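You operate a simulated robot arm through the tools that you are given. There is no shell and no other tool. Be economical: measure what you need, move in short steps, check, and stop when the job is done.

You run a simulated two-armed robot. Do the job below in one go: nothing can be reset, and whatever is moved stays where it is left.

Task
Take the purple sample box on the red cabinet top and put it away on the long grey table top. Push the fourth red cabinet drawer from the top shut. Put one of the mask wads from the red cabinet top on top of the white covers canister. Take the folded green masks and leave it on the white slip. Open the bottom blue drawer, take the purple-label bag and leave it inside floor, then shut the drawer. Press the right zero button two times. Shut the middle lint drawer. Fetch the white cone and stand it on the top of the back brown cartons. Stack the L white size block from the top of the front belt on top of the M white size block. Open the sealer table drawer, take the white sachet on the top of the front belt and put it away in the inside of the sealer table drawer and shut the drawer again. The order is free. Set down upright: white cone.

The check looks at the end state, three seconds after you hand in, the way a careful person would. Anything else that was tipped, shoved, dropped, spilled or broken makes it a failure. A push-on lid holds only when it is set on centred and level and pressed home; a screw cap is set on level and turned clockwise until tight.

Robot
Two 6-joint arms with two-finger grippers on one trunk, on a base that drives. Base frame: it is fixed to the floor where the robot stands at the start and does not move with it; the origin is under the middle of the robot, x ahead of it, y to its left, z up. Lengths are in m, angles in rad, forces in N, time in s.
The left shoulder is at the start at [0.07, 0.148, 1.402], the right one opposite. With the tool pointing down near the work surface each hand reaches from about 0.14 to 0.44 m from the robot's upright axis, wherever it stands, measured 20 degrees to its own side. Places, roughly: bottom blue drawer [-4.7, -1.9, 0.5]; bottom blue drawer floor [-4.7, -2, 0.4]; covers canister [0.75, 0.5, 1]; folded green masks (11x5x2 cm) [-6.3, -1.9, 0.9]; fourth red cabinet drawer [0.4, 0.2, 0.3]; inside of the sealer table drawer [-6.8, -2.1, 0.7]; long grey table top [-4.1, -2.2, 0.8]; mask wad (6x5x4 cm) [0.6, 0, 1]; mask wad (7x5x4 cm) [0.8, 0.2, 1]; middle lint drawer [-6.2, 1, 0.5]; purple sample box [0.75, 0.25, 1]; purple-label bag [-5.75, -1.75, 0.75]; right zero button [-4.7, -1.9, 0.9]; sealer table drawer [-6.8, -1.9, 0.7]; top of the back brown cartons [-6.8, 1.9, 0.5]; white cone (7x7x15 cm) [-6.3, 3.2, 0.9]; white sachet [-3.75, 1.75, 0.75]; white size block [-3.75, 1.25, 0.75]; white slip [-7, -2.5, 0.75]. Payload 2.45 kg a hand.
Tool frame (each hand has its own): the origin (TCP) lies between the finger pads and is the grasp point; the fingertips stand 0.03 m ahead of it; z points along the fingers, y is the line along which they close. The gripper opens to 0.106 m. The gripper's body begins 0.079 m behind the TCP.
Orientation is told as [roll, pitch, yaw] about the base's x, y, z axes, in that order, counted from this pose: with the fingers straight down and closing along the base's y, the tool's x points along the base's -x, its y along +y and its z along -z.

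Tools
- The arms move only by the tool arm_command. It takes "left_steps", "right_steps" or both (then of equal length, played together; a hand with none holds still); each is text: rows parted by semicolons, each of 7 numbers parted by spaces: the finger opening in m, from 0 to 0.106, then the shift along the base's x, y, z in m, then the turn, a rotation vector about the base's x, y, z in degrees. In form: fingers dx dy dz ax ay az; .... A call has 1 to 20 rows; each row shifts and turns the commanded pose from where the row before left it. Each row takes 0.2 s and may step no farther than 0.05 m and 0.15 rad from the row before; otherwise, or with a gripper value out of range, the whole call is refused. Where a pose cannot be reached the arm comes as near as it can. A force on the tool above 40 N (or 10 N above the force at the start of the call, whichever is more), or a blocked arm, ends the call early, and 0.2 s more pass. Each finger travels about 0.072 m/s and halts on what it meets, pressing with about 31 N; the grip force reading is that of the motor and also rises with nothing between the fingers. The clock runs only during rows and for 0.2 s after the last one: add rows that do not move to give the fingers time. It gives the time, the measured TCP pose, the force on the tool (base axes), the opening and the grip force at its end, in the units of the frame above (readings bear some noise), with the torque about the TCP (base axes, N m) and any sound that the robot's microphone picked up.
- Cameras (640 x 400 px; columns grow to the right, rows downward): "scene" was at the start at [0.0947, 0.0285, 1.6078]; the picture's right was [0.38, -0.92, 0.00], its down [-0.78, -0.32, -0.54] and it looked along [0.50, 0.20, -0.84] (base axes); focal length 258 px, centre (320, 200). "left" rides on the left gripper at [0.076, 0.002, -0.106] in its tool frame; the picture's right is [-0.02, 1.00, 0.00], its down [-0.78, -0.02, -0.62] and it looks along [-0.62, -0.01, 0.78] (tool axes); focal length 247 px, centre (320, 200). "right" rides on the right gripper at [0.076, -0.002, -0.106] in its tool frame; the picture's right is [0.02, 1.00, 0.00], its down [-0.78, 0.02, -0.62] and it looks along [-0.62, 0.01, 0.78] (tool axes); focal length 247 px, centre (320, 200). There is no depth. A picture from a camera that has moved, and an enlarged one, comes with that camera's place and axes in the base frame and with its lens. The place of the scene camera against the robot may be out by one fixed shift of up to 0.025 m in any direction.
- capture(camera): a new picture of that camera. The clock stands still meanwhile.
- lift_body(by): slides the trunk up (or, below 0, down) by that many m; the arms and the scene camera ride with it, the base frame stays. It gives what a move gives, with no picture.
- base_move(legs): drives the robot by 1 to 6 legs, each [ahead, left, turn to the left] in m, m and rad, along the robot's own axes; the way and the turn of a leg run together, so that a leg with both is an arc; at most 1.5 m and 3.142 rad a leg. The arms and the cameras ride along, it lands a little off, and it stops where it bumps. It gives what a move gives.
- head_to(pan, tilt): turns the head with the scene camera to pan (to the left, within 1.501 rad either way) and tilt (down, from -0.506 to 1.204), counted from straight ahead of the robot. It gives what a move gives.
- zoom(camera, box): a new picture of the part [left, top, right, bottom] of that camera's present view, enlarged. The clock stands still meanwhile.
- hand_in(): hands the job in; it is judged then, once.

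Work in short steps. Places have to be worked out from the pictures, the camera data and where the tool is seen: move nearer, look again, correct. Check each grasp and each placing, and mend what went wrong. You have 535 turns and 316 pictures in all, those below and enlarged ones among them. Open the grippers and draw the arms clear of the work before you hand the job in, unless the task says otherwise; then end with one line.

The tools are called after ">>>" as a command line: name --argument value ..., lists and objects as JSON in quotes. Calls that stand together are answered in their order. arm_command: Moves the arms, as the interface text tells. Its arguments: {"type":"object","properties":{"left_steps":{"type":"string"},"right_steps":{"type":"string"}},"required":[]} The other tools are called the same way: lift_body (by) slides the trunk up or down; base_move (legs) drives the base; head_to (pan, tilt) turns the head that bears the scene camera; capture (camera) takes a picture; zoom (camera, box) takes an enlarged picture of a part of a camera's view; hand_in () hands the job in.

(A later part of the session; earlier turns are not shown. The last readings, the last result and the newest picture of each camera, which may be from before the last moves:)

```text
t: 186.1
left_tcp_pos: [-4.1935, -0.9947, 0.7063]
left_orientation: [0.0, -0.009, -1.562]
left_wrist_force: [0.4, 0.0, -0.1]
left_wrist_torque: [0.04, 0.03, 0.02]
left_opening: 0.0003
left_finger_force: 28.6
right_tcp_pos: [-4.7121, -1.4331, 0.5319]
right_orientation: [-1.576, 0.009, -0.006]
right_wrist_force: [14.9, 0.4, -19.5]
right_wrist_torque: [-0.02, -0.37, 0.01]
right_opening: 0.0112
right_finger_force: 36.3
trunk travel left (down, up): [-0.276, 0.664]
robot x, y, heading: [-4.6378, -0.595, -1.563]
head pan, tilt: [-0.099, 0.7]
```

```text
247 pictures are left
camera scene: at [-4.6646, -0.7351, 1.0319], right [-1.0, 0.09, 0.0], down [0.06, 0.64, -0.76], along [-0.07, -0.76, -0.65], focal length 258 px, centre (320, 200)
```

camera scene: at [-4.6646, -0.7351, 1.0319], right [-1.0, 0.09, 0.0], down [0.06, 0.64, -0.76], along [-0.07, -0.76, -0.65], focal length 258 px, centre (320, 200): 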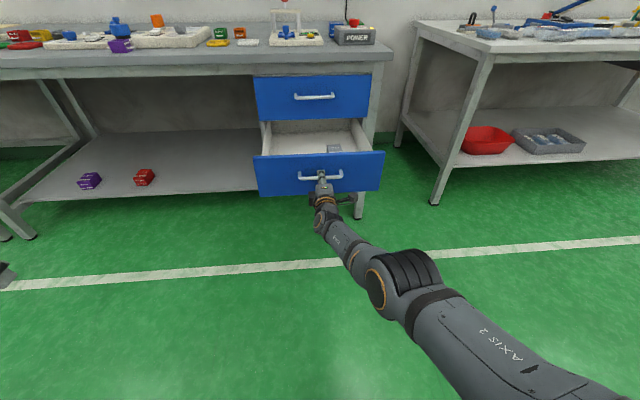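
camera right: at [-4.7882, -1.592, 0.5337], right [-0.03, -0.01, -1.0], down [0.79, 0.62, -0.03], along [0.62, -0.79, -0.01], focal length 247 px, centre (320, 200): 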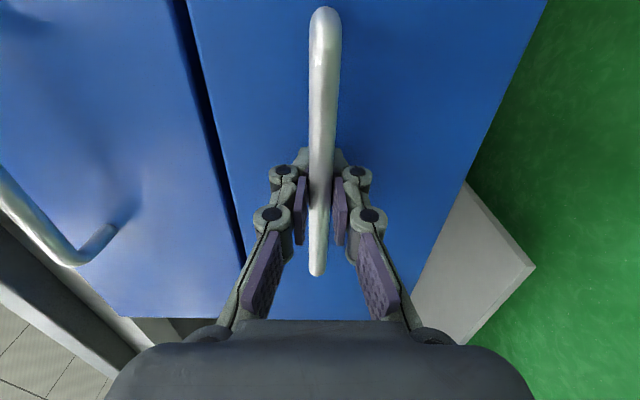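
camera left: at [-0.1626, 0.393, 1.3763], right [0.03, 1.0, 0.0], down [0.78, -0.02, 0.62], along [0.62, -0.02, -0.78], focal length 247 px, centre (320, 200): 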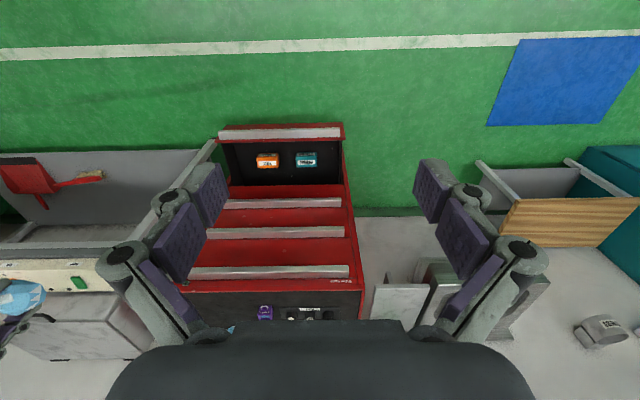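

Drawer is open ~27 cm. Release the handle, back off, and raise the trunk to view the next table with the bags.

>>> arm_command --right_steps "0.03 0 0 0 0 0 0; 0.06 0 0 0 0 0 0; 0.06 0 0 0 0 0 0; 0.06 0 0 0 0 0 0"

>>> base_move --legs '[[-0.15, 0, 0], [0, -1.1, 0]]'

>>> lift_body --by 0.4

>>> lift_body --by 0.2

>>> head_to --pan 0.0 --tilt 0.6

>>> capture --camera "scene"

```text
t: 187.1
left_tcp_pos: [-4.1942, -0.9924, 0.708]
left_orientation: [0.002, -0.014, -1.562]
left_wrist_force: [0.2, -0.2, 0.8]
left_wrist_torque: [0.05, -0.03, 0.0]
left_opening: 0.0001
left_finger_force: 28.2
right_tcp_pos: [-4.7134, -1.4309, 0.5344]
right_orientation: [-1.579, 0.008, -0.005]
right_wrist_force: [0.0, -0.3, 0.0]
right_wrist_torque: [0.02, 0.02, 0.02]
right_opening: 0.0602
right_finger_force: 0.0
trunk travel left (down, up): [-0.276, 0.664]
robot x, y, heading: [-4.639, -0.5996, -1.566]
head pan, tilt: [-0.099, 0.7]
```

```text
t: 193.1
left_tcp_pos: [-5.247, -0.9162, 0.707]
left_orientation: [0.0, -0.009, -1.745]
left_wrist_force: [1.0, 0.7, -0.1]
left_wrist_torque: [0.0, 0.02, 0.0]
left_opening: 0.0
left_finger_force: 28.5
right_tcp_pos: [-5.8377, -1.2538, 0.5366]
right_orientation: [-1.581, 0.01, -0.187]
right_wrist_force: [-0.5, -0.9, 1.4]
right_wrist_torque: [-0.02, 0.02, 0.01]
right_opening: 0.0599
right_finger_force: 0.1
trunk travel left (down, up): [-0.276, 0.664]
robot x, y, heading: [-5.6129, -0.4482, -1.745]
head pan, tilt: [-0.099, 0.7]
stopped in leg 2: the robot was blocked; the commanded pose is now the measured one
```

```text
t: 196.9
left_tcp_pos: [-5.2469, -0.917, 1.107]
left_orientation: [0.002, -0.012, -1.744]
left_wrist_force: [-1.2, 0.1, 0.8]
left_wrist_torque: [0.01, 0.0, 0.02]
left_opening: 0.0
left_finger_force: 28.9
right_tcp_pos: [-5.8369, -1.2529, 0.9354]
right_orientation: [-1.578, 0.009, -0.186]
right_wrist_force: [-0.4, 0.4, -0.1]
right_wrist_torque: [-0.01, 0.01, 0.01]
right_opening: 0.0599
right_finger_force: 0.0
trunk travel left (down, up): [-0.676, 0.264]
robot x, y, heading: [-5.6126, -0.4473, -1.741]
head pan, tilt: [-0.099, 0.7]
```

```text
t: 199.1
left_tcp_pos: [-5.2477, -0.9177, 1.3091]
left_orientation: [0.002, -0.011, -1.744]
left_wrist_force: [0.2, -1.0, -0.6]
left_wrist_torque: [-0.01, -0.01, 0.0]
left_opening: 0.0
left_finger_force: 28.5
right_tcp_pos: [-5.8364, -1.254, 1.1368]
right_orientation: [-1.58, 0.009, -0.188]
right_wrist_force: [-0.5, 0.5, 0.2]
right_wrist_torque: [-0.04, -0.02, 0.02]
right_opening: 0.0603
right_finger_force: 0.0
trunk travel left (down, up): [-0.876, 0.064]
robot x, y, heading: [-5.6114, -0.4508, -1.745]
head pan, tilt: [-0.099, 0.7]
```

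```text
t: 199.8
left_tcp_pos: [-5.2469, -0.9173, 1.3085]
left_orientation: [0.001, -0.012, -1.743]
left_wrist_force: [-0.1, 0.4, -0.2]
left_wrist_torque: [0.0, 0.0, -0.01]
left_opening: 0.0002
left_finger_force: 28.7
right_tcp_pos: [-5.8368, -1.2523, 1.1365]
right_orientation: [-1.58, 0.008, -0.186]
right_wrist_force: [-0.5, 0.4, -0.1]
right_wrist_torque: [-0.03, -0.02, 0.02]
right_opening: 0.06
right_finger_force: 0.0
trunk travel left (down, up): [-0.876, 0.064]
robot x, y, heading: [-5.6142, -0.4489, -1.747]
head pan, tilt: [0.0, 0.6]
```

```text
246 pictures are left
camera scene: at [-5.6568, -0.5838, 1.641], right [-0.98, 0.17, 0.0], down [0.1, 0.56, -0.82], along [-0.14, -0.81, -0.57], focal length 258 px, centre (320, 200)
```

scene: 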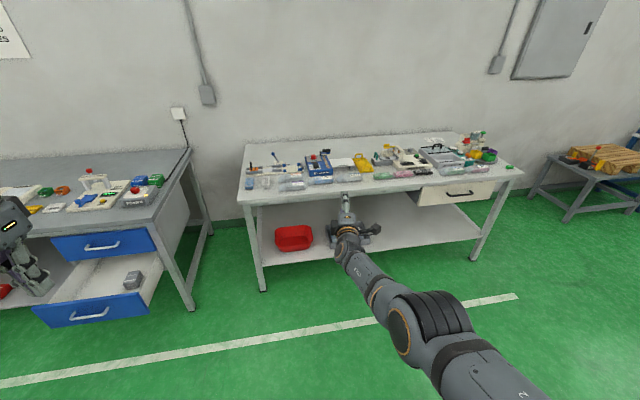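

The base bumped something on its right-rear side. I look there before moving on.

>>> head_to --pan -1.5 --tilt 0.8

>>> capture --camera "scene"

>>> head_to --pan 1.5 --tilt 0.8

>>> capture --camera "scene"

```text
t: 201.4
left_tcp_pos: [-5.2469, -0.9169, 1.3074]
left_orientation: [0.001, -0.012, -1.743]
left_wrist_force: [0.2, -0.1, 0.9]
left_wrist_torque: [0.01, 0.0, 0.0]
left_opening: 0.0001
left_finger_force: 28.7
right_tcp_pos: [-5.8353, -1.2525, 1.1363]
right_orientation: [-1.578, 0.009, -0.186]
right_wrist_force: [0.4, 0.1, -0.3]
right_wrist_torque: [-0.01, 0.0, -0.01]
right_opening: 0.0603
right_finger_force: 0.1
trunk travel left (down, up): [-0.876, 0.064]
robot x, y, heading: [-5.6149, -0.4502, -1.746]
head pan, tilt: [-1.499, 0.799]
```

```text
245 pictures are left
camera scene: at [-5.7217, -0.4884, 1.6242], right [0.1, 0.99, 0.0], down [0.71, -0.07, -0.7], along [-0.69, 0.07, -0.72], focal length 258 px, centre (320, 200)
```

scene: 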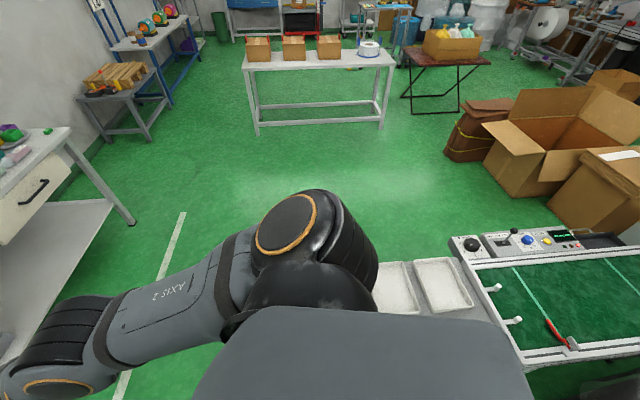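

```text
t: 204.0
left_tcp_pos: [-5.2466, -0.9168, 1.308]
left_orientation: [0.002, -0.01, -1.744]
left_wrist_force: [-0.1, 0.0, -0.2]
left_wrist_torque: [-0.01, 0.03, -0.02]
left_opening: 0.0
left_finger_force: 28.7
right_tcp_pos: [-5.8364, -1.253, 1.1361]
right_orientation: [-1.58, 0.009, -0.187]
right_wrist_force: [-0.5, -0.1, -0.2]
right_wrist_torque: [-0.02, 0.03, 0.04]
right_opening: 0.0598
right_finger_force: 0.1
trunk travel left (down, up): [-0.876, 0.064]
robot x, y, heading: [-5.6123, -0.4489, -1.744]
head pan, tilt: [1.499, 0.799]
```

```text
244 pictures are left
camera scene: at [-5.5632, -0.5164, 1.6242], right [-0.24, -0.97, 0.0], down [-0.7, 0.18, -0.7], along [0.68, -0.17, -0.72], focal length 258 px, centre (320, 200)
```

scene: 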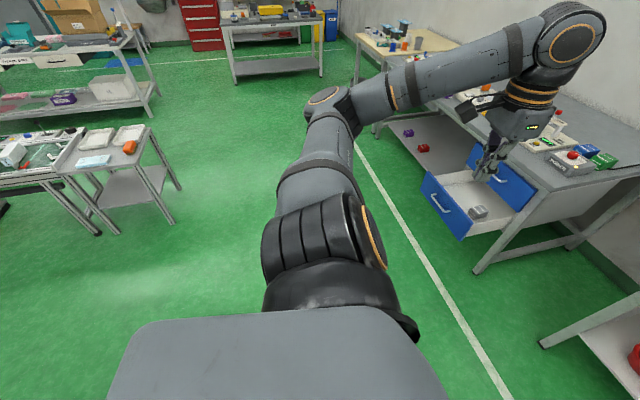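

The bump was against the static end table of the second belt; trays look undisturbed. I straighten and move forward, then look at the sealer table.

>>> base_move --legs '[[0.0, 0, 0.175], [0.45, 0, 0]]'

>>> head_to --pan -0.2 --tilt 0.7

>>> capture --camera "scene"

```text
t: 207.4
left_tcp_pos: [-5.1687, -1.289, 1.31]
left_orientation: [0.001, -0.017, -1.566]
left_wrist_force: [-1.5, 0.1, 0.6]
left_wrist_torque: [-0.02, 0.0, -0.01]
left_opening: 0.0
left_finger_force: 28.6
right_tcp_pos: [-5.6878, -1.7252, 1.1372]
right_orientation: [-1.581, 0.007, -0.007]
right_wrist_force: [-0.6, -0.1, 1.1]
right_wrist_torque: [0.01, -0.02, -0.01]
right_opening: 0.0599
right_finger_force: 0.1
trunk travel left (down, up): [-0.876, 0.064]
robot x, y, heading: [-5.6114, -0.894, -1.567]
head pan, tilt: [1.499, 0.799]
```

```text
t: 209.1
left_tcp_pos: [-5.1688, -1.29, 1.3085]
left_orientation: [0.002, -0.013, -1.565]
left_wrist_force: [-0.5, -0.2, 0.0]
left_wrist_torque: [-0.02, 0.01, -0.02]
left_opening: 0.0
left_finger_force: 28.6
right_tcp_pos: [-5.6882, -1.7275, 1.135]
right_orientation: [-1.581, 0.009, -0.007]
right_wrist_force: [1.0, 0.4, -0.3]
right_wrist_torque: [0.01, 0.02, 0.03]
right_opening: 0.0601
right_finger_force: 0.0
trunk travel left (down, up): [-0.876, 0.064]
robot x, y, heading: [-5.6105, -0.8952, -1.564]
head pan, tilt: [-0.201, 0.7]
```

```text
243 pictures are left
camera scene: at [-5.648, -1.0269, 1.6325], right [-0.98, 0.19, 0.0], down [0.13, 0.63, -0.76], along [-0.15, -0.75, -0.64], focal length 258 px, centre (320, 200)
```

scene: 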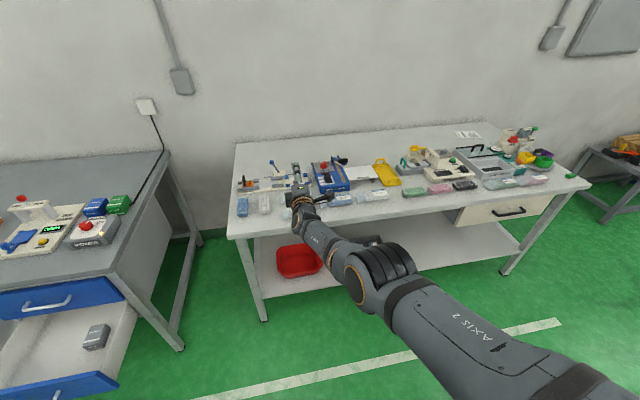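

>>> zoom --camera "scene" --box '[220, 150, 400, 260]'

>>> zoom --camera "scene" --box '[370, 110, 600, 250]'

```text
3.56 times, centred on (310, 205) of scene
camera zoom: at [-5.648, -1.0269, 1.6325], right [-0.98, 0.19, 0.0], down [0.13, 0.63, -0.76], along [-0.15, -0.75, -0.64], focal length 919 px, centre (356, 182)
```

zoom: 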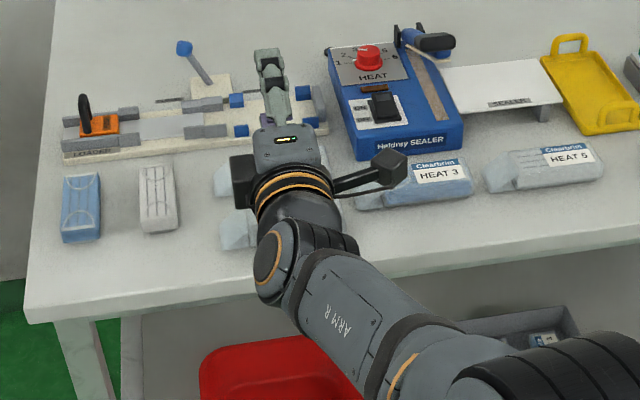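

```text
2.78 times, centred on (485, 180) of scene
camera zoom: at [-5.648, -1.0269, 1.6325], right [-0.98, 0.19, 0.0], down [0.13, 0.63, -0.76], along [-0.15, -0.75, -0.64], focal length 719 px, centre (-139, 256)
```

zoom: 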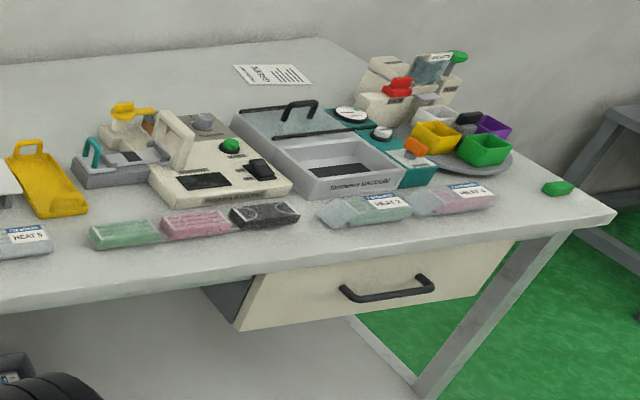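

Bags lie in a row at y≈-1.95; the purple one is hidden by the right arm. I strafe right so that the left hand comes over that region.

>>> base_move --legs '[[0.1, -0.45, 0]]'

>>> capture --camera "left"

>>> head_to --pan 0.3 --tilt 0.8

>>> capture --camera "scene"

```text
t: 211.9
left_tcp_pos: [-5.6172, -1.39, 1.3081]
left_orientation: [0.003, -0.013, -1.563]
left_wrist_force: [0.3, 0.3, 0.3]
left_wrist_torque: [-0.03, 0.02, -0.01]
left_opening: 0.0001
left_finger_force: 28.5
right_tcp_pos: [-6.1363, -1.8289, 1.1367]
right_orientation: [-1.581, 0.011, -0.002]
right_wrist_force: [1.2, 0.6, -0.4]
right_wrist_torque: [0.01, 0.01, -0.01]
right_opening: 0.0599
right_finger_force: 0.1
trunk travel left (down, up): [-0.876, 0.064]
robot x, y, heading: [-6.0671, -0.996, -1.564]
head pan, tilt: [-0.201, 0.7]
```

```text
240 pictures are left
camera left: at [-5.6179, -1.3117, 1.4127], right [1.0, -0.01, 0.0], down [-0.01, -0.78, 0.63], along [-0.01, -0.63, -0.78], focal length 247 px, centre (320, 200)
```

left: 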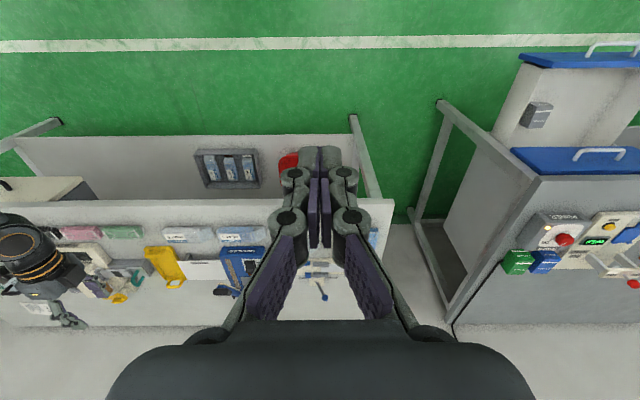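

```text
t: 212.8
left_tcp_pos: [-5.6202, -1.3907, 1.3079]
left_orientation: [0.003, -0.011, -1.561]
left_wrist_force: [0.3, -0.1, -0.3]
left_wrist_torque: [-0.01, 0.02, 0.0]
left_opening: 0.0001
left_finger_force: 28.4
right_tcp_pos: [-6.1379, -1.8287, 1.1357]
right_orientation: [-1.581, 0.007, -0.003]
right_wrist_force: [-0.3, -0.2, 0.0]
right_wrist_torque: [-0.02, 0.03, 0.03]
right_opening: 0.0599
right_finger_force: 0.0
trunk travel left (down, up): [-0.876, 0.064]
robot x, y, heading: [-6.0651, -0.9952, -1.564]
head pan, tilt: [0.3, 0.799]
```

```text
239 pictures are left
camera scene: at [-6.0602, -1.1226, 1.6242], right [-0.95, -0.3, 0.0], down [-0.22, 0.68, -0.7], along [0.21, -0.66, -0.72], focal length 258 px, centre (320, 200)
```

scene: 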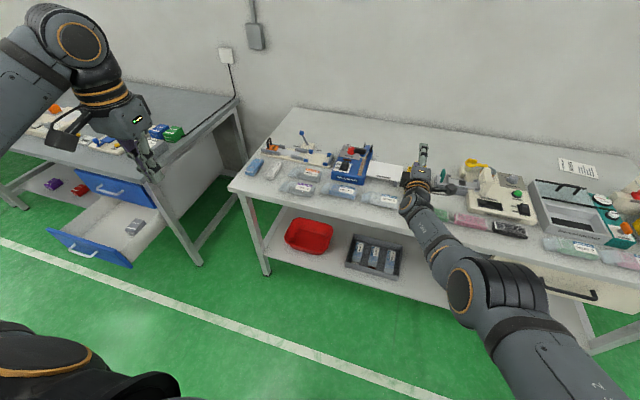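

>>> zoom --camera "scene" --box '[220, 120, 420, 240]'

```text
3.20 times, centred on (320, 180) of scene
camera zoom: at [-6.0602, -1.1226, 1.6242], right [-0.95, -0.3, 0.0], down [-0.22, 0.68, -0.7], along [0.21, -0.66, -0.72], focal length 827 px, centre (320, 264)
```

zoom: 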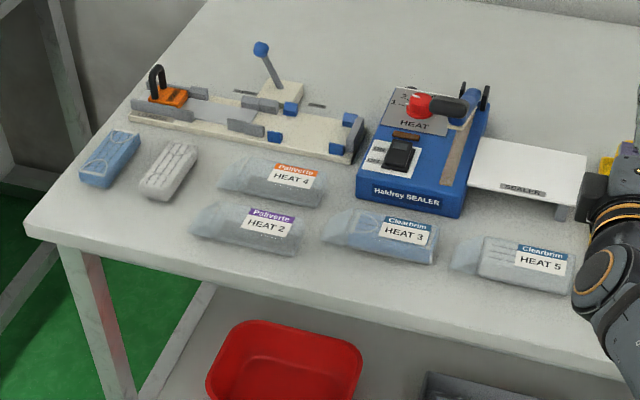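

The purple-label "Heat 2" bag is at about (-5.69,-1.87). I first pull the right hand back and up, then move the left hand over the bag.

>>> arm_command --right_steps "0.06 0 0.04 0.02 0 0 0; 0.06 0 0.04 0.02 0 0 0; 0.06 0 0.04 0.02 0 0 0; 0.06 0 0.04 0.02 0 0 0; 0.06 0 0.04 0.02 0 0 0; 0.06 0 0 0 0 0 0" --left_steps "0.1 -0.03 -0.03 -0.02 0 0 0; 0.1 -0.03 -0.03 -0.02 0 0 0; 0.1 -0.02 -0.03 -0.02 0 0 0; 0.1 0 -0.03 -0.02 0 0 0; 0.1 0 -0.03 -0.02 0 0 0; 0.1 0 0 0 0 0 0"

>>> base_move --legs '[[0.25, 0, 0]]'

>>> capture --camera "left"

```text
t: 213.8
left_tcp_pos: [-5.6658, -1.4172, 1.203]
left_orientation: [0.001, -0.014, -1.56]
left_wrist_force: [0.2, -0.2, 1.8]
left_wrist_torque: [-0.02, 0.01, -0.02]
left_opening: 0.1
left_finger_force: 0.0
left hand out of reach, approached as far as the arm can: row 1, 2, 3, 4
right_tcp_pos: [-6.212, -1.7366, 1.2506]
right_orientation: [-1.713, 0.167, -0.075]
right_wrist_force: [0.3, -0.1, -1.1]
right_wrist_torque: [-0.03, 0.01, 0.01]
right_opening: 0.0602
right_finger_force: 0.1
right hand out of reach, approached as far as the arm can: row 1, 2, 4
trunk travel left (down, up): [-0.876, 0.064]
robot x, y, heading: [-6.0662, -0.9979, -1.56]
head pan, tilt: [0.3, 0.799]
stopped in row 4 (right hand): the arm was blocked; the commanded pose is now the measured one
```

```text
t: 215.6
left_tcp_pos: [-5.6631, -1.6669, 1.2033]
left_orientation: [0.002, -0.016, -1.561]
left_wrist_force: [-0.4, 0.1, 0.0]
left_wrist_torque: [0.02, 0.01, -0.01]
left_opening: 0.1
left_finger_force: 0.1
right_tcp_pos: [-6.2079, -1.9859, 1.2521]
right_orientation: [-1.714, 0.164, -0.073]
right_wrist_force: [0.0, 0.3, -0.3]
right_wrist_torque: [-0.02, 0.0, 0.04]
right_opening: 0.0602
right_finger_force: 0.1
trunk travel left (down, up): [-0.876, 0.064]
robot x, y, heading: [-6.0649, -1.2482, -1.565]
head pan, tilt: [0.3, 0.799]
```

```text
237 pictures are left
camera left: at [-5.663, -1.5871, 1.3076], right [1.0, -0.01, 0.0], down [-0.01, -0.77, 0.63], along [-0.01, -0.63, -0.77], focal length 247 px, centre (320, 200)
```

left: 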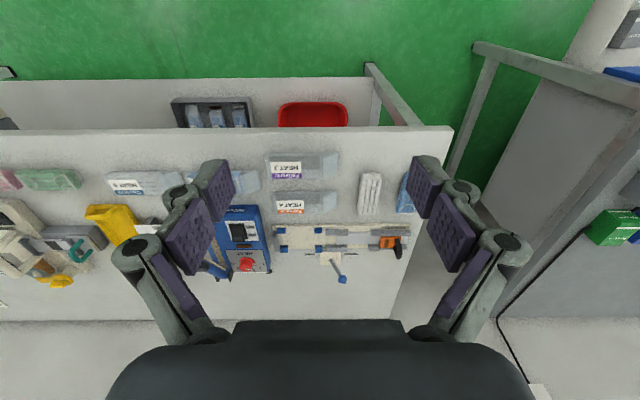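

Bag pack centre ≈(-5.73,-1.876), long along x, with ~3 cm gaps. Lower the trunk and turn the left hand 90° so the fingers close along y.

>>> lift_body --by -0.1

>>> arm_command --left_steps "0.08 -0.01 -0.03 0 0 0 -8.2; 0.08 -0.01 -0.03 0 0 0 -8.2; 0.08 -0.01 -0.03 0 0 0 -8.2; 0.08 -0.01 -0.03 0 0 0 -8.2; 0.08 -0.01 -0.03 0 0 0 -8.2; 0.08 -0.01 -0.03 0 0 0 -8.2; 0.08 -0.005 -0.02 0 0 0 -8.2; 0.08 0 0 0 0 0 -8.2; 0.08 0 0 0 0 0 -8.2; 0.08 0 0 0 0 0 -8.2; 0.08 0 0 0 0 0 -8; 0.08 0 0 0 0 0 0"

>>> capture --camera "left"

```text
t: 216.9
left_tcp_pos: [-5.6643, -1.6674, 1.1023]
left_orientation: [0.001, -0.015, -1.561]
left_wrist_force: [1.3, 0.1, -0.9]
left_wrist_torque: [-0.01, 0.02, 0.0]
left_opening: 0.1
left_finger_force: 0.1
right_tcp_pos: [-6.2084, -1.9873, 1.1499]
right_orientation: [-1.711, 0.164, -0.075]
right_wrist_force: [0.1, 1.0, 0.4]
right_wrist_torque: [0.03, 0.0, 0.0]
right_opening: 0.0599
right_finger_force: 0.1
trunk travel left (down, up): [-0.776, 0.164]
robot x, y, heading: [-6.0597, -1.2476, -1.56]
head pan, tilt: [0.3, 0.799]
```

```text
t: 219.5
left_tcp_pos: [-5.6411, -1.7261, 1.0181]
left_orientation: [0.007, -0.018, -3.133]
left_wrist_force: [0.1, 0.0, -0.4]
left_wrist_torque: [-0.04, 0.0, -0.02]
left_opening: 0.0798
left_finger_force: 0.0
left hand out of reach, approached as far as the arm can: row 1, 2, 3, 4, 5, 6, 7, 11
right_tcp_pos: [-6.2085, -1.9894, 1.1496]
right_orientation: [-1.712, 0.166, -0.075]
right_wrist_force: [-0.3, 0.0, -0.5]
right_wrist_torque: [0.0, -0.01, 0.02]
right_opening: 0.0601
right_finger_force: 0.0
trunk travel left (down, up): [-0.776, 0.164]
robot x, y, heading: [-6.063, -1.2481, -1.566]
head pan, tilt: [0.3, 0.799]
```

```text
236 pictures are left
camera left: at [-5.5627, -1.7251, 1.1227], right [-0.01, -1.0, 0.01], down [-0.77, 0.01, 0.63], along [-0.63, 0.0, -0.77], focal length 247 px, centre (320, 200)
```

left: 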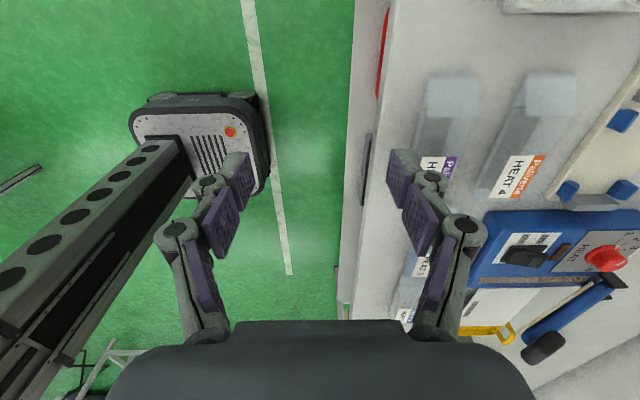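

The left hand is too far out sideways. I move the base left 0.13 and ahead 0.1 and correct the arm target.

>>> base_move --legs '[[0.1, 0.13, 0]]'

>>> arm_command --left_steps "0.08 -0.045 0 0 0 0 0; 0.08 -0.045 0 0 0 0 0; 0.08 -0.035 0 0 0 0 0; 0.08 0 0 0 0 0 0"

>>> capture --camera "left"

```text
t: 221.0
left_tcp_pos: [-5.5109, -1.8231, 1.0189]
left_orientation: [0.009, -0.016, -3.133]
left_wrist_force: [0.7, -0.5, 0.5]
left_wrist_torque: [-0.01, 0.01, 0.01]
left_opening: 0.0796
left_finger_force: 0.0
right_tcp_pos: [-6.079, -2.0854, 1.1512]
right_orientation: [-1.714, 0.163, -0.075]
right_wrist_force: [0.3, 0.3, 1.3]
right_wrist_torque: [0.0, -0.04, -0.02]
right_opening: 0.0597
right_finger_force: 0.1
trunk travel left (down, up): [-0.776, 0.164]
robot x, y, heading: [-5.9316, -1.3463, -1.558]
head pan, tilt: [0.3, 0.799]
```

```text
t: 222.0
left_tcp_pos: [-5.59, -1.7913, 0.9734]
left_orientation: [0.016, -0.019, -3.132]
left_wrist_force: [0.2, 0.9, 0.0]
left_wrist_torque: [-0.04, -0.05, -0.01]
left_opening: 0.0798
left_finger_force: 0.0
left hand out of reach, approached as far as the arm can: row 1, 2, 3
right_tcp_pos: [-6.0791, -2.0853, 1.1498]
right_orientation: [-1.711, 0.166, -0.076]
right_wrist_force: [0.3, 0.6, 0.5]
right_wrist_torque: [0.0, 0.01, 0.02]
right_opening: 0.0602
right_finger_force: 0.1
trunk travel left (down, up): [-0.776, 0.164]
robot x, y, heading: [-5.9335, -1.3422, -1.563]
head pan, tilt: [0.3, 0.799]
```

```text
235 pictures are left
camera left: at [-5.5121, -1.7899, 1.0774], right [-0.01, -1.0, 0.02], down [-0.77, 0.02, 0.64], along [-0.64, 0.0, -0.77], focal length 247 px, centre (320, 200)
```

left: 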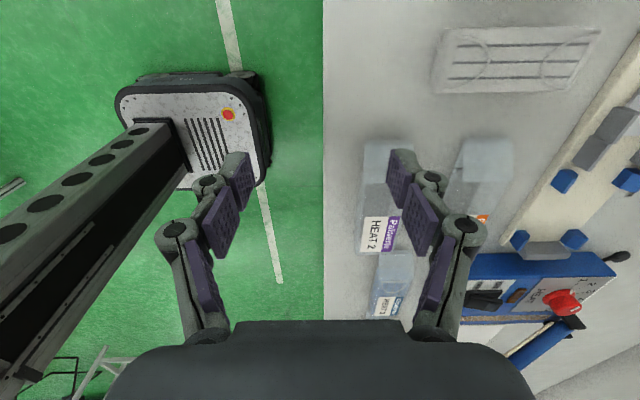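

Bring the commanded target lower and nearer so it lies inside the feasible band.

>>> arm_command --left_steps "0.08 0 0.03 -0.03 0 0 0; 0.08 0 0.03 -0.03 0 0 0; 0.08 0 0.03 -0.03 0 0 0; 0.08 0 0 -0.03 0 0 0; 0.08 0 0 0 0 0 0"

```text
t: 223.2
left_tcp_pos: [-5.5878, -1.7017, 0.8518]
left_orientation: [0.007, -0.018, -3.132]
left_wrist_force: [-0.5, 0.3, -0.4]
left_wrist_torque: [-0.04, 0.01, 0.01]
left_opening: 0.0801
left_finger_force: 0.0
right_tcp_pos: [-6.0775, -2.0861, 1.1511]
right_orientation: [-1.713, 0.166, -0.075]
right_wrist_force: [-0.4, -0.3, 0.4]
right_wrist_torque: [0.0, -0.01, 0.0]
right_opening: 0.06
right_finger_force: 0.1
trunk travel left (down, up): [-0.776, 0.164]
robot x, y, heading: [-5.9331, -1.35, -1.562]
head pan, tilt: [0.3, 0.799]
```

The commanded pose resets to the reached one, so the limits are real: lower hand relative to the shoulder is the good region. Raise the trunk, bring the base close to the table, and work below the shoulder.

>>> lift_body --by 0.15

>>> arm_command --left_steps "0.08 -0.04 0 0 0 0 0; 0.08 -0.04 0 0 0 0 0; 0.08 -0.04 0 0 0 0 0; 0.08 -0.02 0 0 0 0 0; 0.08 0 0 0 0 0 0"

>>> base_move --legs '[[0.13, 0, 0]]'

>>> capture --camera "left"

```text
t: 224.9
left_tcp_pos: [-5.5886, -1.7007, 1.0013]
left_orientation: [0.009, -0.016, -3.133]
left_wrist_force: [-0.2, 0.3, -0.1]
left_wrist_torque: [0.04, -0.02, 0.0]
left_opening: 0.0802
left_finger_force: 0.1
right_tcp_pos: [-6.0783, -2.0858, 1.3009]
right_orientation: [-1.713, 0.164, -0.074]
right_wrist_force: [0.8, 0.4, 0.4]
right_wrist_torque: [0.0, 0.02, 0.01]
right_opening: 0.06
right_finger_force: 0.1
trunk travel left (down, up): [-0.926, 0.014]
robot x, y, heading: [-5.9338, -1.3497, -1.564]
head pan, tilt: [0.3, 0.799]
```

```text
t: 226.1
left_tcp_pos: [-5.7283, -1.6999, 1.003]
left_orientation: [0.006, -0.018, -3.133]
left_wrist_force: [-0.1, 0.5, 0.2]
left_wrist_torque: [-0.01, 0.0, 0.0]
left_opening: 0.0801
left_finger_force: 0.0
right_tcp_pos: [-6.0774, -2.0852, 1.3006]
right_orientation: [-1.713, 0.164, -0.075]
right_wrist_force: [-0.7, 0.0, -0.1]
right_wrist_torque: [-0.01, -0.03, 0.0]
right_opening: 0.0598
right_finger_force: 0.0
trunk travel left (down, up): [-0.926, 0.014]
robot x, y, heading: [-5.9338, -1.3429, -1.564]
head pan, tilt: [0.3, 0.799]
```

```text
t: 227.4
left_tcp_pos: [-5.7283, -1.8301, 1.0035]
left_orientation: [0.008, -0.018, -3.133]
left_wrist_force: [0.5, 0.6, 0.1]
left_wrist_torque: [-0.01, -0.01, 0.03]
left_opening: 0.0803
left_finger_force: 0.0
right_tcp_pos: [-6.0769, -2.2145, 1.3035]
right_orientation: [-1.716, 0.164, -0.077]
right_wrist_force: [0.2, 0.3, -0.1]
right_wrist_torque: [0.02, -0.02, 0.0]
right_opening: 0.0599
right_finger_force: 0.0
trunk travel left (down, up): [-0.926, 0.014]
robot x, y, heading: [-5.9283, -1.4776, -1.563]
head pan, tilt: [0.3, 0.799]
```

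```text
234 pictures are left
camera left: at [-5.6508, -1.8294, 1.1088], right [-0.01, -1.0, 0.01], down [-0.77, 0.02, 0.63], along [-0.63, 0.0, -0.77], focal length 247 px, centre (320, 200)
```

left: 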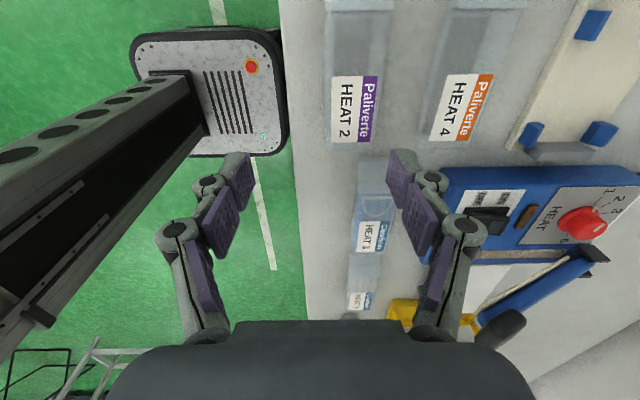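

Clear view: bag centre ≈(-5.73,-1.875), ~6 cm wide. Align and lower to z≈0.90.

>>> arm_command --left_steps "0.092 -0.004 -0.045 0 0 0 0; 0.092 0 0 -0.04 0 0 0; 0.092 0 0 -0.04 0 0 0; 0.092 0 0 -0.02 0 0 0; 0.092 0 0 0 0 0 0"

>>> capture --camera "left"

```text
t: 228.6
left_tcp_pos: [-5.7331, -1.8757, 0.9039]
left_orientation: [0.007, -0.015, -3.132]
left_wrist_force: [0.9, 1.0, 0.4]
left_wrist_torque: [-0.04, 0.0, 0.02]
left_opening: 0.0922
left_finger_force: 0.0
right_tcp_pos: [-6.0783, -2.2158, 1.3017]
right_orientation: [-1.715, 0.166, -0.077]
right_wrist_force: [-0.5, -0.2, -0.2]
right_wrist_torque: [0.03, 0.01, 0.0]
right_opening: 0.0599
right_finger_force: 0.0
trunk travel left (down, up): [-0.926, 0.014]
robot x, y, heading: [-5.9301, -1.4777, -1.564]
head pan, tilt: [0.3, 0.799]
```

```text
233 pictures are left
camera left: at [-5.655, -1.8759, 1.0081], right [-0.01, -1.0, 0.01], down [-0.77, 0.02, 0.63], along [-0.63, 0.0, -0.77], focal length 247 px, centre (320, 200)
```

left: 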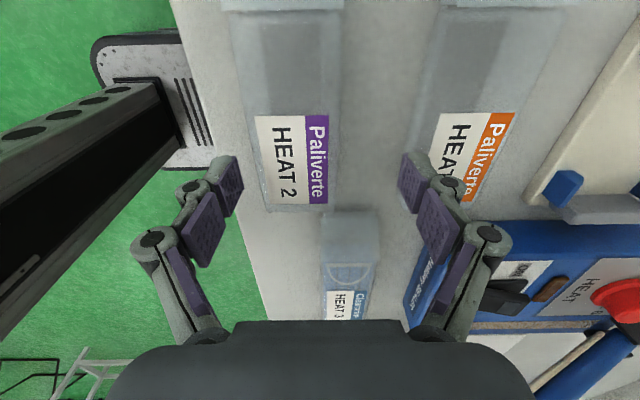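

Bag top seems at z≈0.88 and centre ≈(-5.71,-1.863). Correct, then lower gently to just above the table.

>>> arm_command --left_steps "0.092 0.02 0.012 0 0 0 0; 0.092 0 0 -0.006 0 0 0; 0.092 0 0 -0.006 0 0 0; 0.092 0 0 0 0 0 0"

>>> capture --camera "left"

```text
t: 229.6
left_tcp_pos: [-5.7108, -1.8643, 0.8911]
left_orientation: [0.005, -0.016, -3.134]
left_wrist_force: [-0.1, 0.6, -0.3]
left_wrist_torque: [-0.01, 0.02, 0.02]
left_opening: 0.0923
left_finger_force: 0.0
right_tcp_pos: [-6.0765, -2.2166, 1.3014]
right_orientation: [-1.714, 0.166, -0.076]
right_wrist_force: [-0.2, 0.6, 1.1]
right_wrist_torque: [-0.02, 0.03, -0.02]
right_opening: 0.0601
right_finger_force: 0.1
trunk travel left (down, up): [-0.926, 0.014]
robot x, y, heading: [-5.9299, -1.4766, -1.566]
head pan, tilt: [0.3, 0.799]
```

```text
232 pictures are left
camera left: at [-5.6345, -1.8644, 0.9963], right [-0.01, -1.0, 0.01], down [-0.77, 0.02, 0.63], along [-0.63, 0.0, -0.77], focal length 247 px, centre (320, 200)
```

left: 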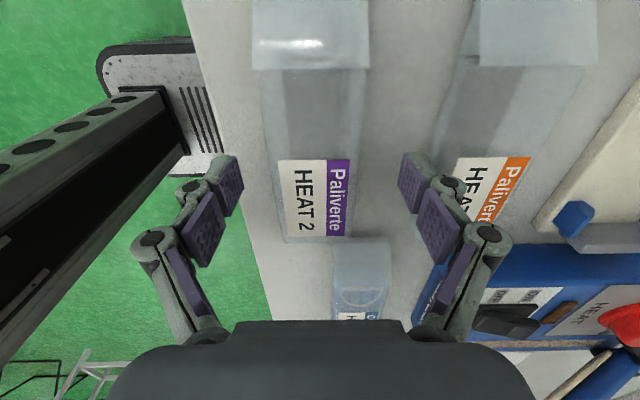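

The fingers straddle the pack nicely. Lower slowly until touching or z=0.872.

>>> arm_command --left_steps "0.092 0 0 -0.006 0 0 0; 0.092 0 0 -0.006 0 0 0; 0.092 0 0 -0.006 0 0 0; 0.092 0 0 0 0 0 0"

>>> capture --camera "left"

```text
t: 230.6
left_tcp_pos: [-5.7132, -1.8647, 0.8733]
left_orientation: [0.008, -0.018, -3.132]
left_wrist_force: [-0.3, 0.0, -0.5]
left_wrist_torque: [0.01, -0.03, 0.0]
left_opening: 0.092
left_finger_force: 0.1
right_tcp_pos: [-6.078, -2.2178, 1.3003]
right_orientation: [-1.711, 0.165, -0.078]
right_wrist_force: [0.3, 0.3, 0.4]
right_wrist_torque: [-0.02, 0.04, -0.03]
right_opening: 0.0601
right_finger_force: 0.1
trunk travel left (down, up): [-0.926, 0.014]
robot x, y, heading: [-5.9309, -1.4787, -1.564]
head pan, tilt: [0.3, 0.799]
```

```text
231 pictures are left
camera left: at [-5.6348, -1.8643, 0.9778], right [-0.01, -1.0, 0.01], down [-0.77, 0.02, 0.63], along [-0.63, 0.0, -0.77], focal length 247 px, centre (320, 200)
```

left: 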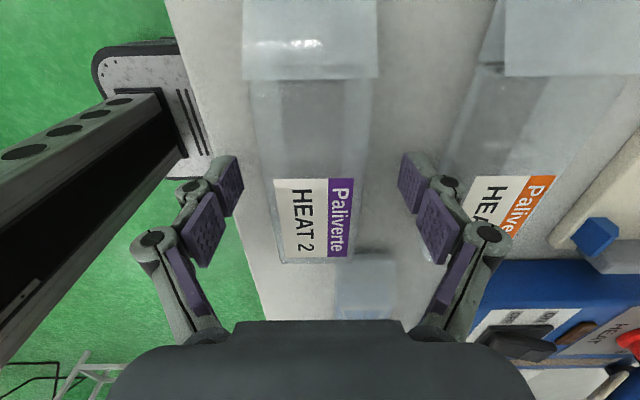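

>>> arm_command --left_steps "0.092 0 0 -0.006 0 0 0; 0.092 0 0 -0.006 0 0 0; 0.092 0 0 0 0 0 0; 0.04 0 0 0 0 0 0; 0.03 0 0 0 0 0 0; 0.03 0 0 0 0 0 0; 0.03 0 0 0 0 0 0"

>>> capture --camera "left"

```text
t: 231.9
left_tcp_pos: [-5.7118, -1.8548, 0.8665]
left_orientation: [0.004, -0.013, -3.134]
left_wrist_force: [3.2, 22.7, 45.5]
left_wrist_torque: [1.74, -0.5, 0.1]
left_opening: 0.0613
left_finger_force: 23.7
right_tcp_pos: [-6.0792, -2.2074, 1.3069]
right_orientation: [-1.721, 0.161, -0.078]
right_wrist_force: [0.2, -0.3, -0.2]
right_wrist_torque: [0.01, -0.01, -0.03]
right_opening: 0.06
right_finger_force: 0.0
trunk travel left (down, up): [-0.926, 0.014]
robot x, y, heading: [-5.9321, -1.4787, -1.56]
head pan, tilt: [0.3, 0.799]
stopped in row 6 (left hand): the force on the tool passed its limit at 45 N (the readings are from after the stop); the commanded pose is now the measured one
```

```text
230 pictures are left
camera left: at [-5.6353, -1.8548, 0.9719], right [-0.01, -1.0, 0.0], down [-0.78, 0.01, 0.63], along [-0.63, 0.0, -0.78], focal length 247 px, centre (320, 200)
```

left: 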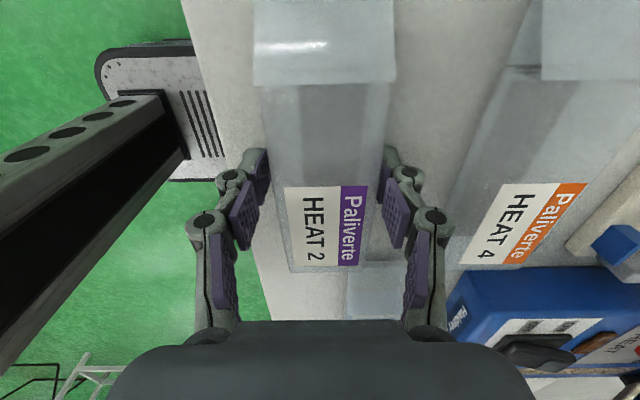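

The tips touch the table (z≈0.836). Raise 4 mm and finish closing.

>>> arm_command --left_steps "0.06 0 -0.004 0.005 0 0 0; 0.03 0 0 0 0 0 0; 0.03 0 0 0 0 0 0; 0.03 0 0 0 0 0 0; 0.03 0 0 0 0 0 0"

>>> capture --camera "left"

```text
t: 233.1
left_tcp_pos: [-5.7121, -1.8656, 0.8698]
left_orientation: [0.003, -0.015, -3.133]
left_wrist_force: [-0.8, 2.8, 18.5]
left_wrist_torque: [0.6, -0.27, 0.09]
left_opening: 0.0545
left_finger_force: 31.1
right_tcp_pos: [-6.0786, -2.216, 1.3028]
right_orientation: [-1.714, 0.166, -0.075]
right_wrist_force: [0.3, -0.2, 0.8]
right_wrist_torque: [0.01, 0.03, -0.04]
right_opening: 0.0602
right_finger_force: 0.0
trunk travel left (down, up): [-0.926, 0.014]
robot x, y, heading: [-5.9323, -1.4771, -1.56]
head pan, tilt: [0.3, 0.799]
```

```text
229 pictures are left
camera left: at [-5.6349, -1.8659, 0.9729], right [-0.01, -1.0, 0.0], down [-0.77, 0.01, 0.63], along [-0.63, 0.0, -0.77], focal length 247 px, centre (320, 200)
```

left: 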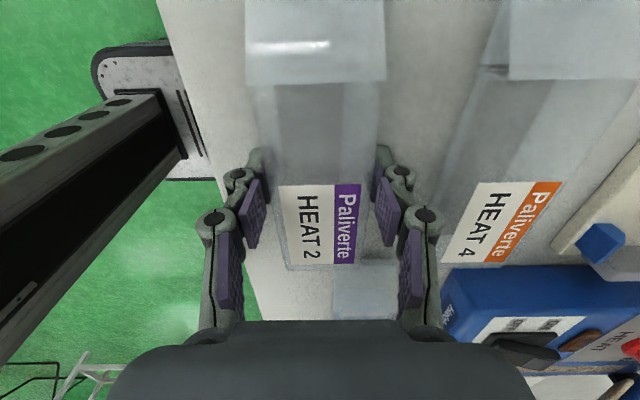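

Gripped at 0.0545. Lift 8 cm and verify it is held.

>>> arm_command --left_steps "0.03 0 0 0.02 0 0 0; 0.03 0 0 0.03 0 0 0; 0.03 0 0 0.03 0 0 0; 0.03 0 0 0 0 0 0"

>>> capture --camera "left"

```text
t: 234.1
left_tcp_pos: [-5.7101, -1.8671, 0.9459]
left_orientation: [-0.001, -0.016, -3.133]
left_wrist_force: [0.3, 0.1, -0.5]
left_wrist_torque: [0.01, -0.01, 0.03]
left_opening: 0.0542
left_finger_force: 30.6
right_tcp_pos: [-6.077, -2.2176, 1.3002]
right_orientation: [-1.712, 0.165, -0.076]
right_wrist_force: [-0.8, 0.4, -0.2]
right_wrist_torque: [0.02, -0.02, 0.01]
right_opening: 0.0599
right_finger_force: 0.2
trunk travel left (down, up): [-0.926, 0.014]
robot x, y, heading: [-5.9304, -1.4782, -1.564]
head pan, tilt: [0.3, 0.799]
```

```text
228 pictures are left
camera left: at [-5.6333, -1.8671, 1.0512], right [-0.01, -1.0, 0.0], down [-0.77, 0.01, 0.63], along [-0.63, 0.01, -0.77], focal length 247 px, centre (320, 200)
```

left: 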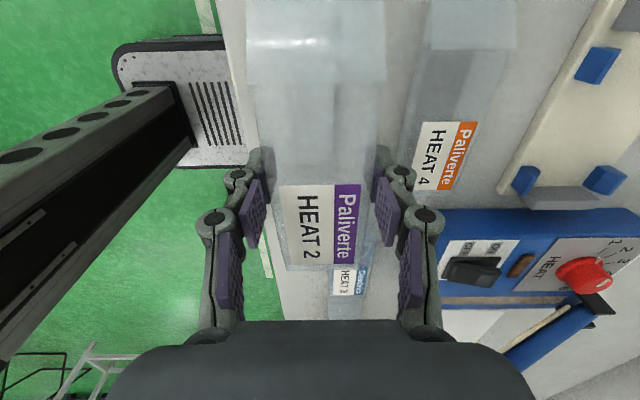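

Bag held. Back away, and turn the right hand back to pointing down (tucked) so it stays clear when the trunk lowers.

>>> base_move --legs '[[-0.45, 0, 0]]'

>>> arm_command --right_steps "0.06 0 0 -0.03 0 -8.2 0; 0.06 0 0 -0.03 0 -8.2 0; 0.06 0 0 -0.03 0 -8.2 0; 0.06 0 0 0 0 -8.2 0; 0.06 0 0 0 0 -8.2 0; 0.06 0 0 0 0 -8.2 0; 0.06 0 0 0 0 -8.2 0; 0.06 0 0 0 0 -8.2 0; 0.06 0 0 0 0 -8.2 0; 0.06 0 0 0 0 -8.2 0; 0.06 0 0 0 0 -8 0"

>>> arm_command --right_steps "0.06 0 0 -0.02 8.2 0 0; 0.06 0 0 -0.02 8.2 0 0; 0.06 0 0 -0.02 8.2 0 0; 0.06 0 0 -0.02 8.2 0 0; 0.06 0 0 -0.02 8.2 0 0; 0.06 0 0 -0.02 8.2 0 0; 0.06 0 0 -0.02 8.2 0 0; 0.06 0 0 0 8.2 0 0; 0.06 0 0 0 8.2 0 0; 0.06 0 0 0 8.2 0 0; 0.06 0 0 0 8 0 0"

```text
t: 236.8
left_tcp_pos: [-5.7152, -1.4187, 0.9466]
left_orientation: [0.0, -0.015, -3.133]
left_wrist_force: [0.1, 0.8, -0.8]
left_wrist_torque: [0.07, 0.02, 0.0]
left_opening: 0.0543
left_finger_force: 30.9
right_tcp_pos: [-6.082, -1.7684, 1.3003]
right_orientation: [-1.713, 0.165, -0.077]
right_wrist_force: [-0.4, 0.2, 0.4]
right_wrist_torque: [-0.02, 0.0, -0.02]
right_opening: 0.0602
right_finger_force: 0.1
trunk travel left (down, up): [-0.926, 0.014]
robot x, y, heading: [-5.933, -1.0278, -1.566]
head pan, tilt: [0.3, 0.799]
```

```text
t: 239.2
left_tcp_pos: [-5.7148, -1.4182, 0.947]
left_orientation: [0.002, -0.015, -3.134]
left_wrist_force: [0.2, 0.4, 0.7]
left_wrist_torque: [-0.01, 0.0, 0.01]
left_opening: 0.0542
left_finger_force: 30.9
right_tcp_pos: [-6.0953, -1.7683, 1.2089]
right_orientation: [-1.333, -1.365, -0.388]
right_wrist_force: [0.4, -1.3, 0.4]
right_wrist_torque: [-0.03, 0.01, -0.02]
right_opening: 0.0595
right_finger_force: 0.0
trunk travel left (down, up): [-0.926, 0.014]
robot x, y, heading: [-5.9334, -1.0305, -1.56]
head pan, tilt: [0.3, 0.799]
```

```text
t: 241.6
left_tcp_pos: [-5.7136, -1.4185, 0.9464]
left_orientation: [0.0, -0.015, -3.134]
left_wrist_force: [-0.7, -0.5, -0.2]
left_wrist_torque: [0.01, 0.01, -0.02]
left_opening: 0.0545
left_finger_force: 31.3
right_tcp_pos: [-6.0977, -1.683, 1.0938]
right_orientation: [-0.13, 0.078, -1.404]
right_wrist_force: [0.1, 0.7, 0.6]
right_wrist_torque: [0.0, -0.01, 0.01]
right_opening: 0.0598
right_finger_force: 0.0
right hand out of reach, approached as far as the arm can: row 8, 9, 10, 11
trunk travel left (down, up): [-0.926, 0.014]
robot x, y, heading: [-5.9335, -1.0309, -1.559]
head pan, tilt: [0.3, 0.799]
```

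Correct the residual tilt of the right hand and bring it nearer and lower.

>>> arm_command --right_steps "0.06 0 0 -0.03 -1.6 -4.05 -4.6; 0.06 0 0 -0.03 -1.6 -4.05 -4.6; 0.06 0 0.03 -0.03 0 0 0; 0.06 0 0.03 -0.03 0 0 0; 0.06 0 0.04 -0.02 0 0 0; 0.06 0 0.04 0 0 0 0; 0.06 0 0.04 0 0 0 0; 0.06 0 0.04 0 0 0 0; 0.06 0 0 0 0 0 0"

>>> base_move --legs '[[0, 1.07, 0]]'

>>> head_to --pan 0.1 --tilt 0.85

>>> capture --camera "scene"

```text
t: 243.6
left_tcp_pos: [-5.714, -1.4183, 0.945]
left_orientation: [0.002, -0.015, -3.131]
left_wrist_force: [0.5, 0.5, -0.7]
left_wrist_torque: [0.02, 0.0, 0.0]
left_opening: 0.054
left_finger_force: 30.7
right_tcp_pos: [-6.0976, -1.4622, 0.9529]
right_orientation: [0.005, 0.009, -1.561]
right_wrist_force: [0.4, -0.3, -0.3]
right_wrist_torque: [0.03, -0.01, -0.04]
right_opening: 0.0598
right_finger_force: 0.1
trunk travel left (down, up): [-0.926, 0.014]
robot x, y, heading: [-5.935, -1.027, -1.564]
head pan, tilt: [0.3, 0.799]
```

```text
t: 249.1
left_tcp_pos: [-4.6506, -1.4151, 0.9471]
left_orientation: [0.001, -0.015, -3.139]
left_wrist_force: [-0.4, -0.2, 0.1]
left_wrist_torque: [0.0, 0.01, 0.01]
left_opening: 0.0545
left_finger_force: 30.7
right_tcp_pos: [-5.0342, -1.4581, 0.955]
right_orientation: [0.006, 0.006, -1.566]
right_wrist_force: [0.2, -0.1, -0.8]
right_wrist_torque: [0.04, 0.0, -0.03]
right_opening: 0.0599
right_finger_force: 0.0
trunk travel left (down, up): [-0.926, 0.014]
robot x, y, heading: [-4.8648, -1.0222, -1.572]
head pan, tilt: [0.3, 0.799]
```

```text
t: 249.8
left_tcp_pos: [-4.6499, -1.4139, 0.9466]
left_orientation: [0.003, -0.014, -3.14]
left_wrist_force: [0.2, -0.3, 0.2]
left_wrist_torque: [0.0, 0.0, 0.01]
left_opening: 0.0539
left_finger_force: 31.2
right_tcp_pos: [-5.0337, -1.4581, 0.9543]
right_orientation: [0.004, 0.01, -1.567]
right_wrist_force: [0.0, 0.6, 0.9]
right_wrist_torque: [0.0, 0.03, 0.0]
right_opening: 0.0602
right_finger_force: 0.0
trunk travel left (down, up): [-0.926, 0.014]
robot x, y, heading: [-4.8666, -1.0209, -1.572]
head pan, tilt: [0.099, 0.85]
```

```text
227 pictures are left
camera scene: at [-4.8792, -1.1501, 1.6702], right [-0.99, -0.1, 0.0], down [-0.08, 0.75, -0.66], along [0.07, -0.66, -0.75], focal length 258 px, centre (320, 200)
```

scene: 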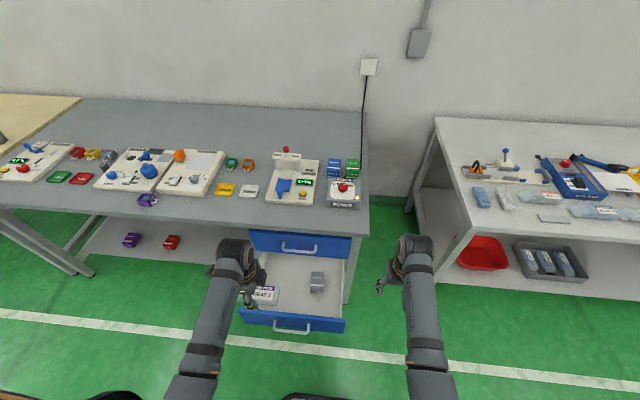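

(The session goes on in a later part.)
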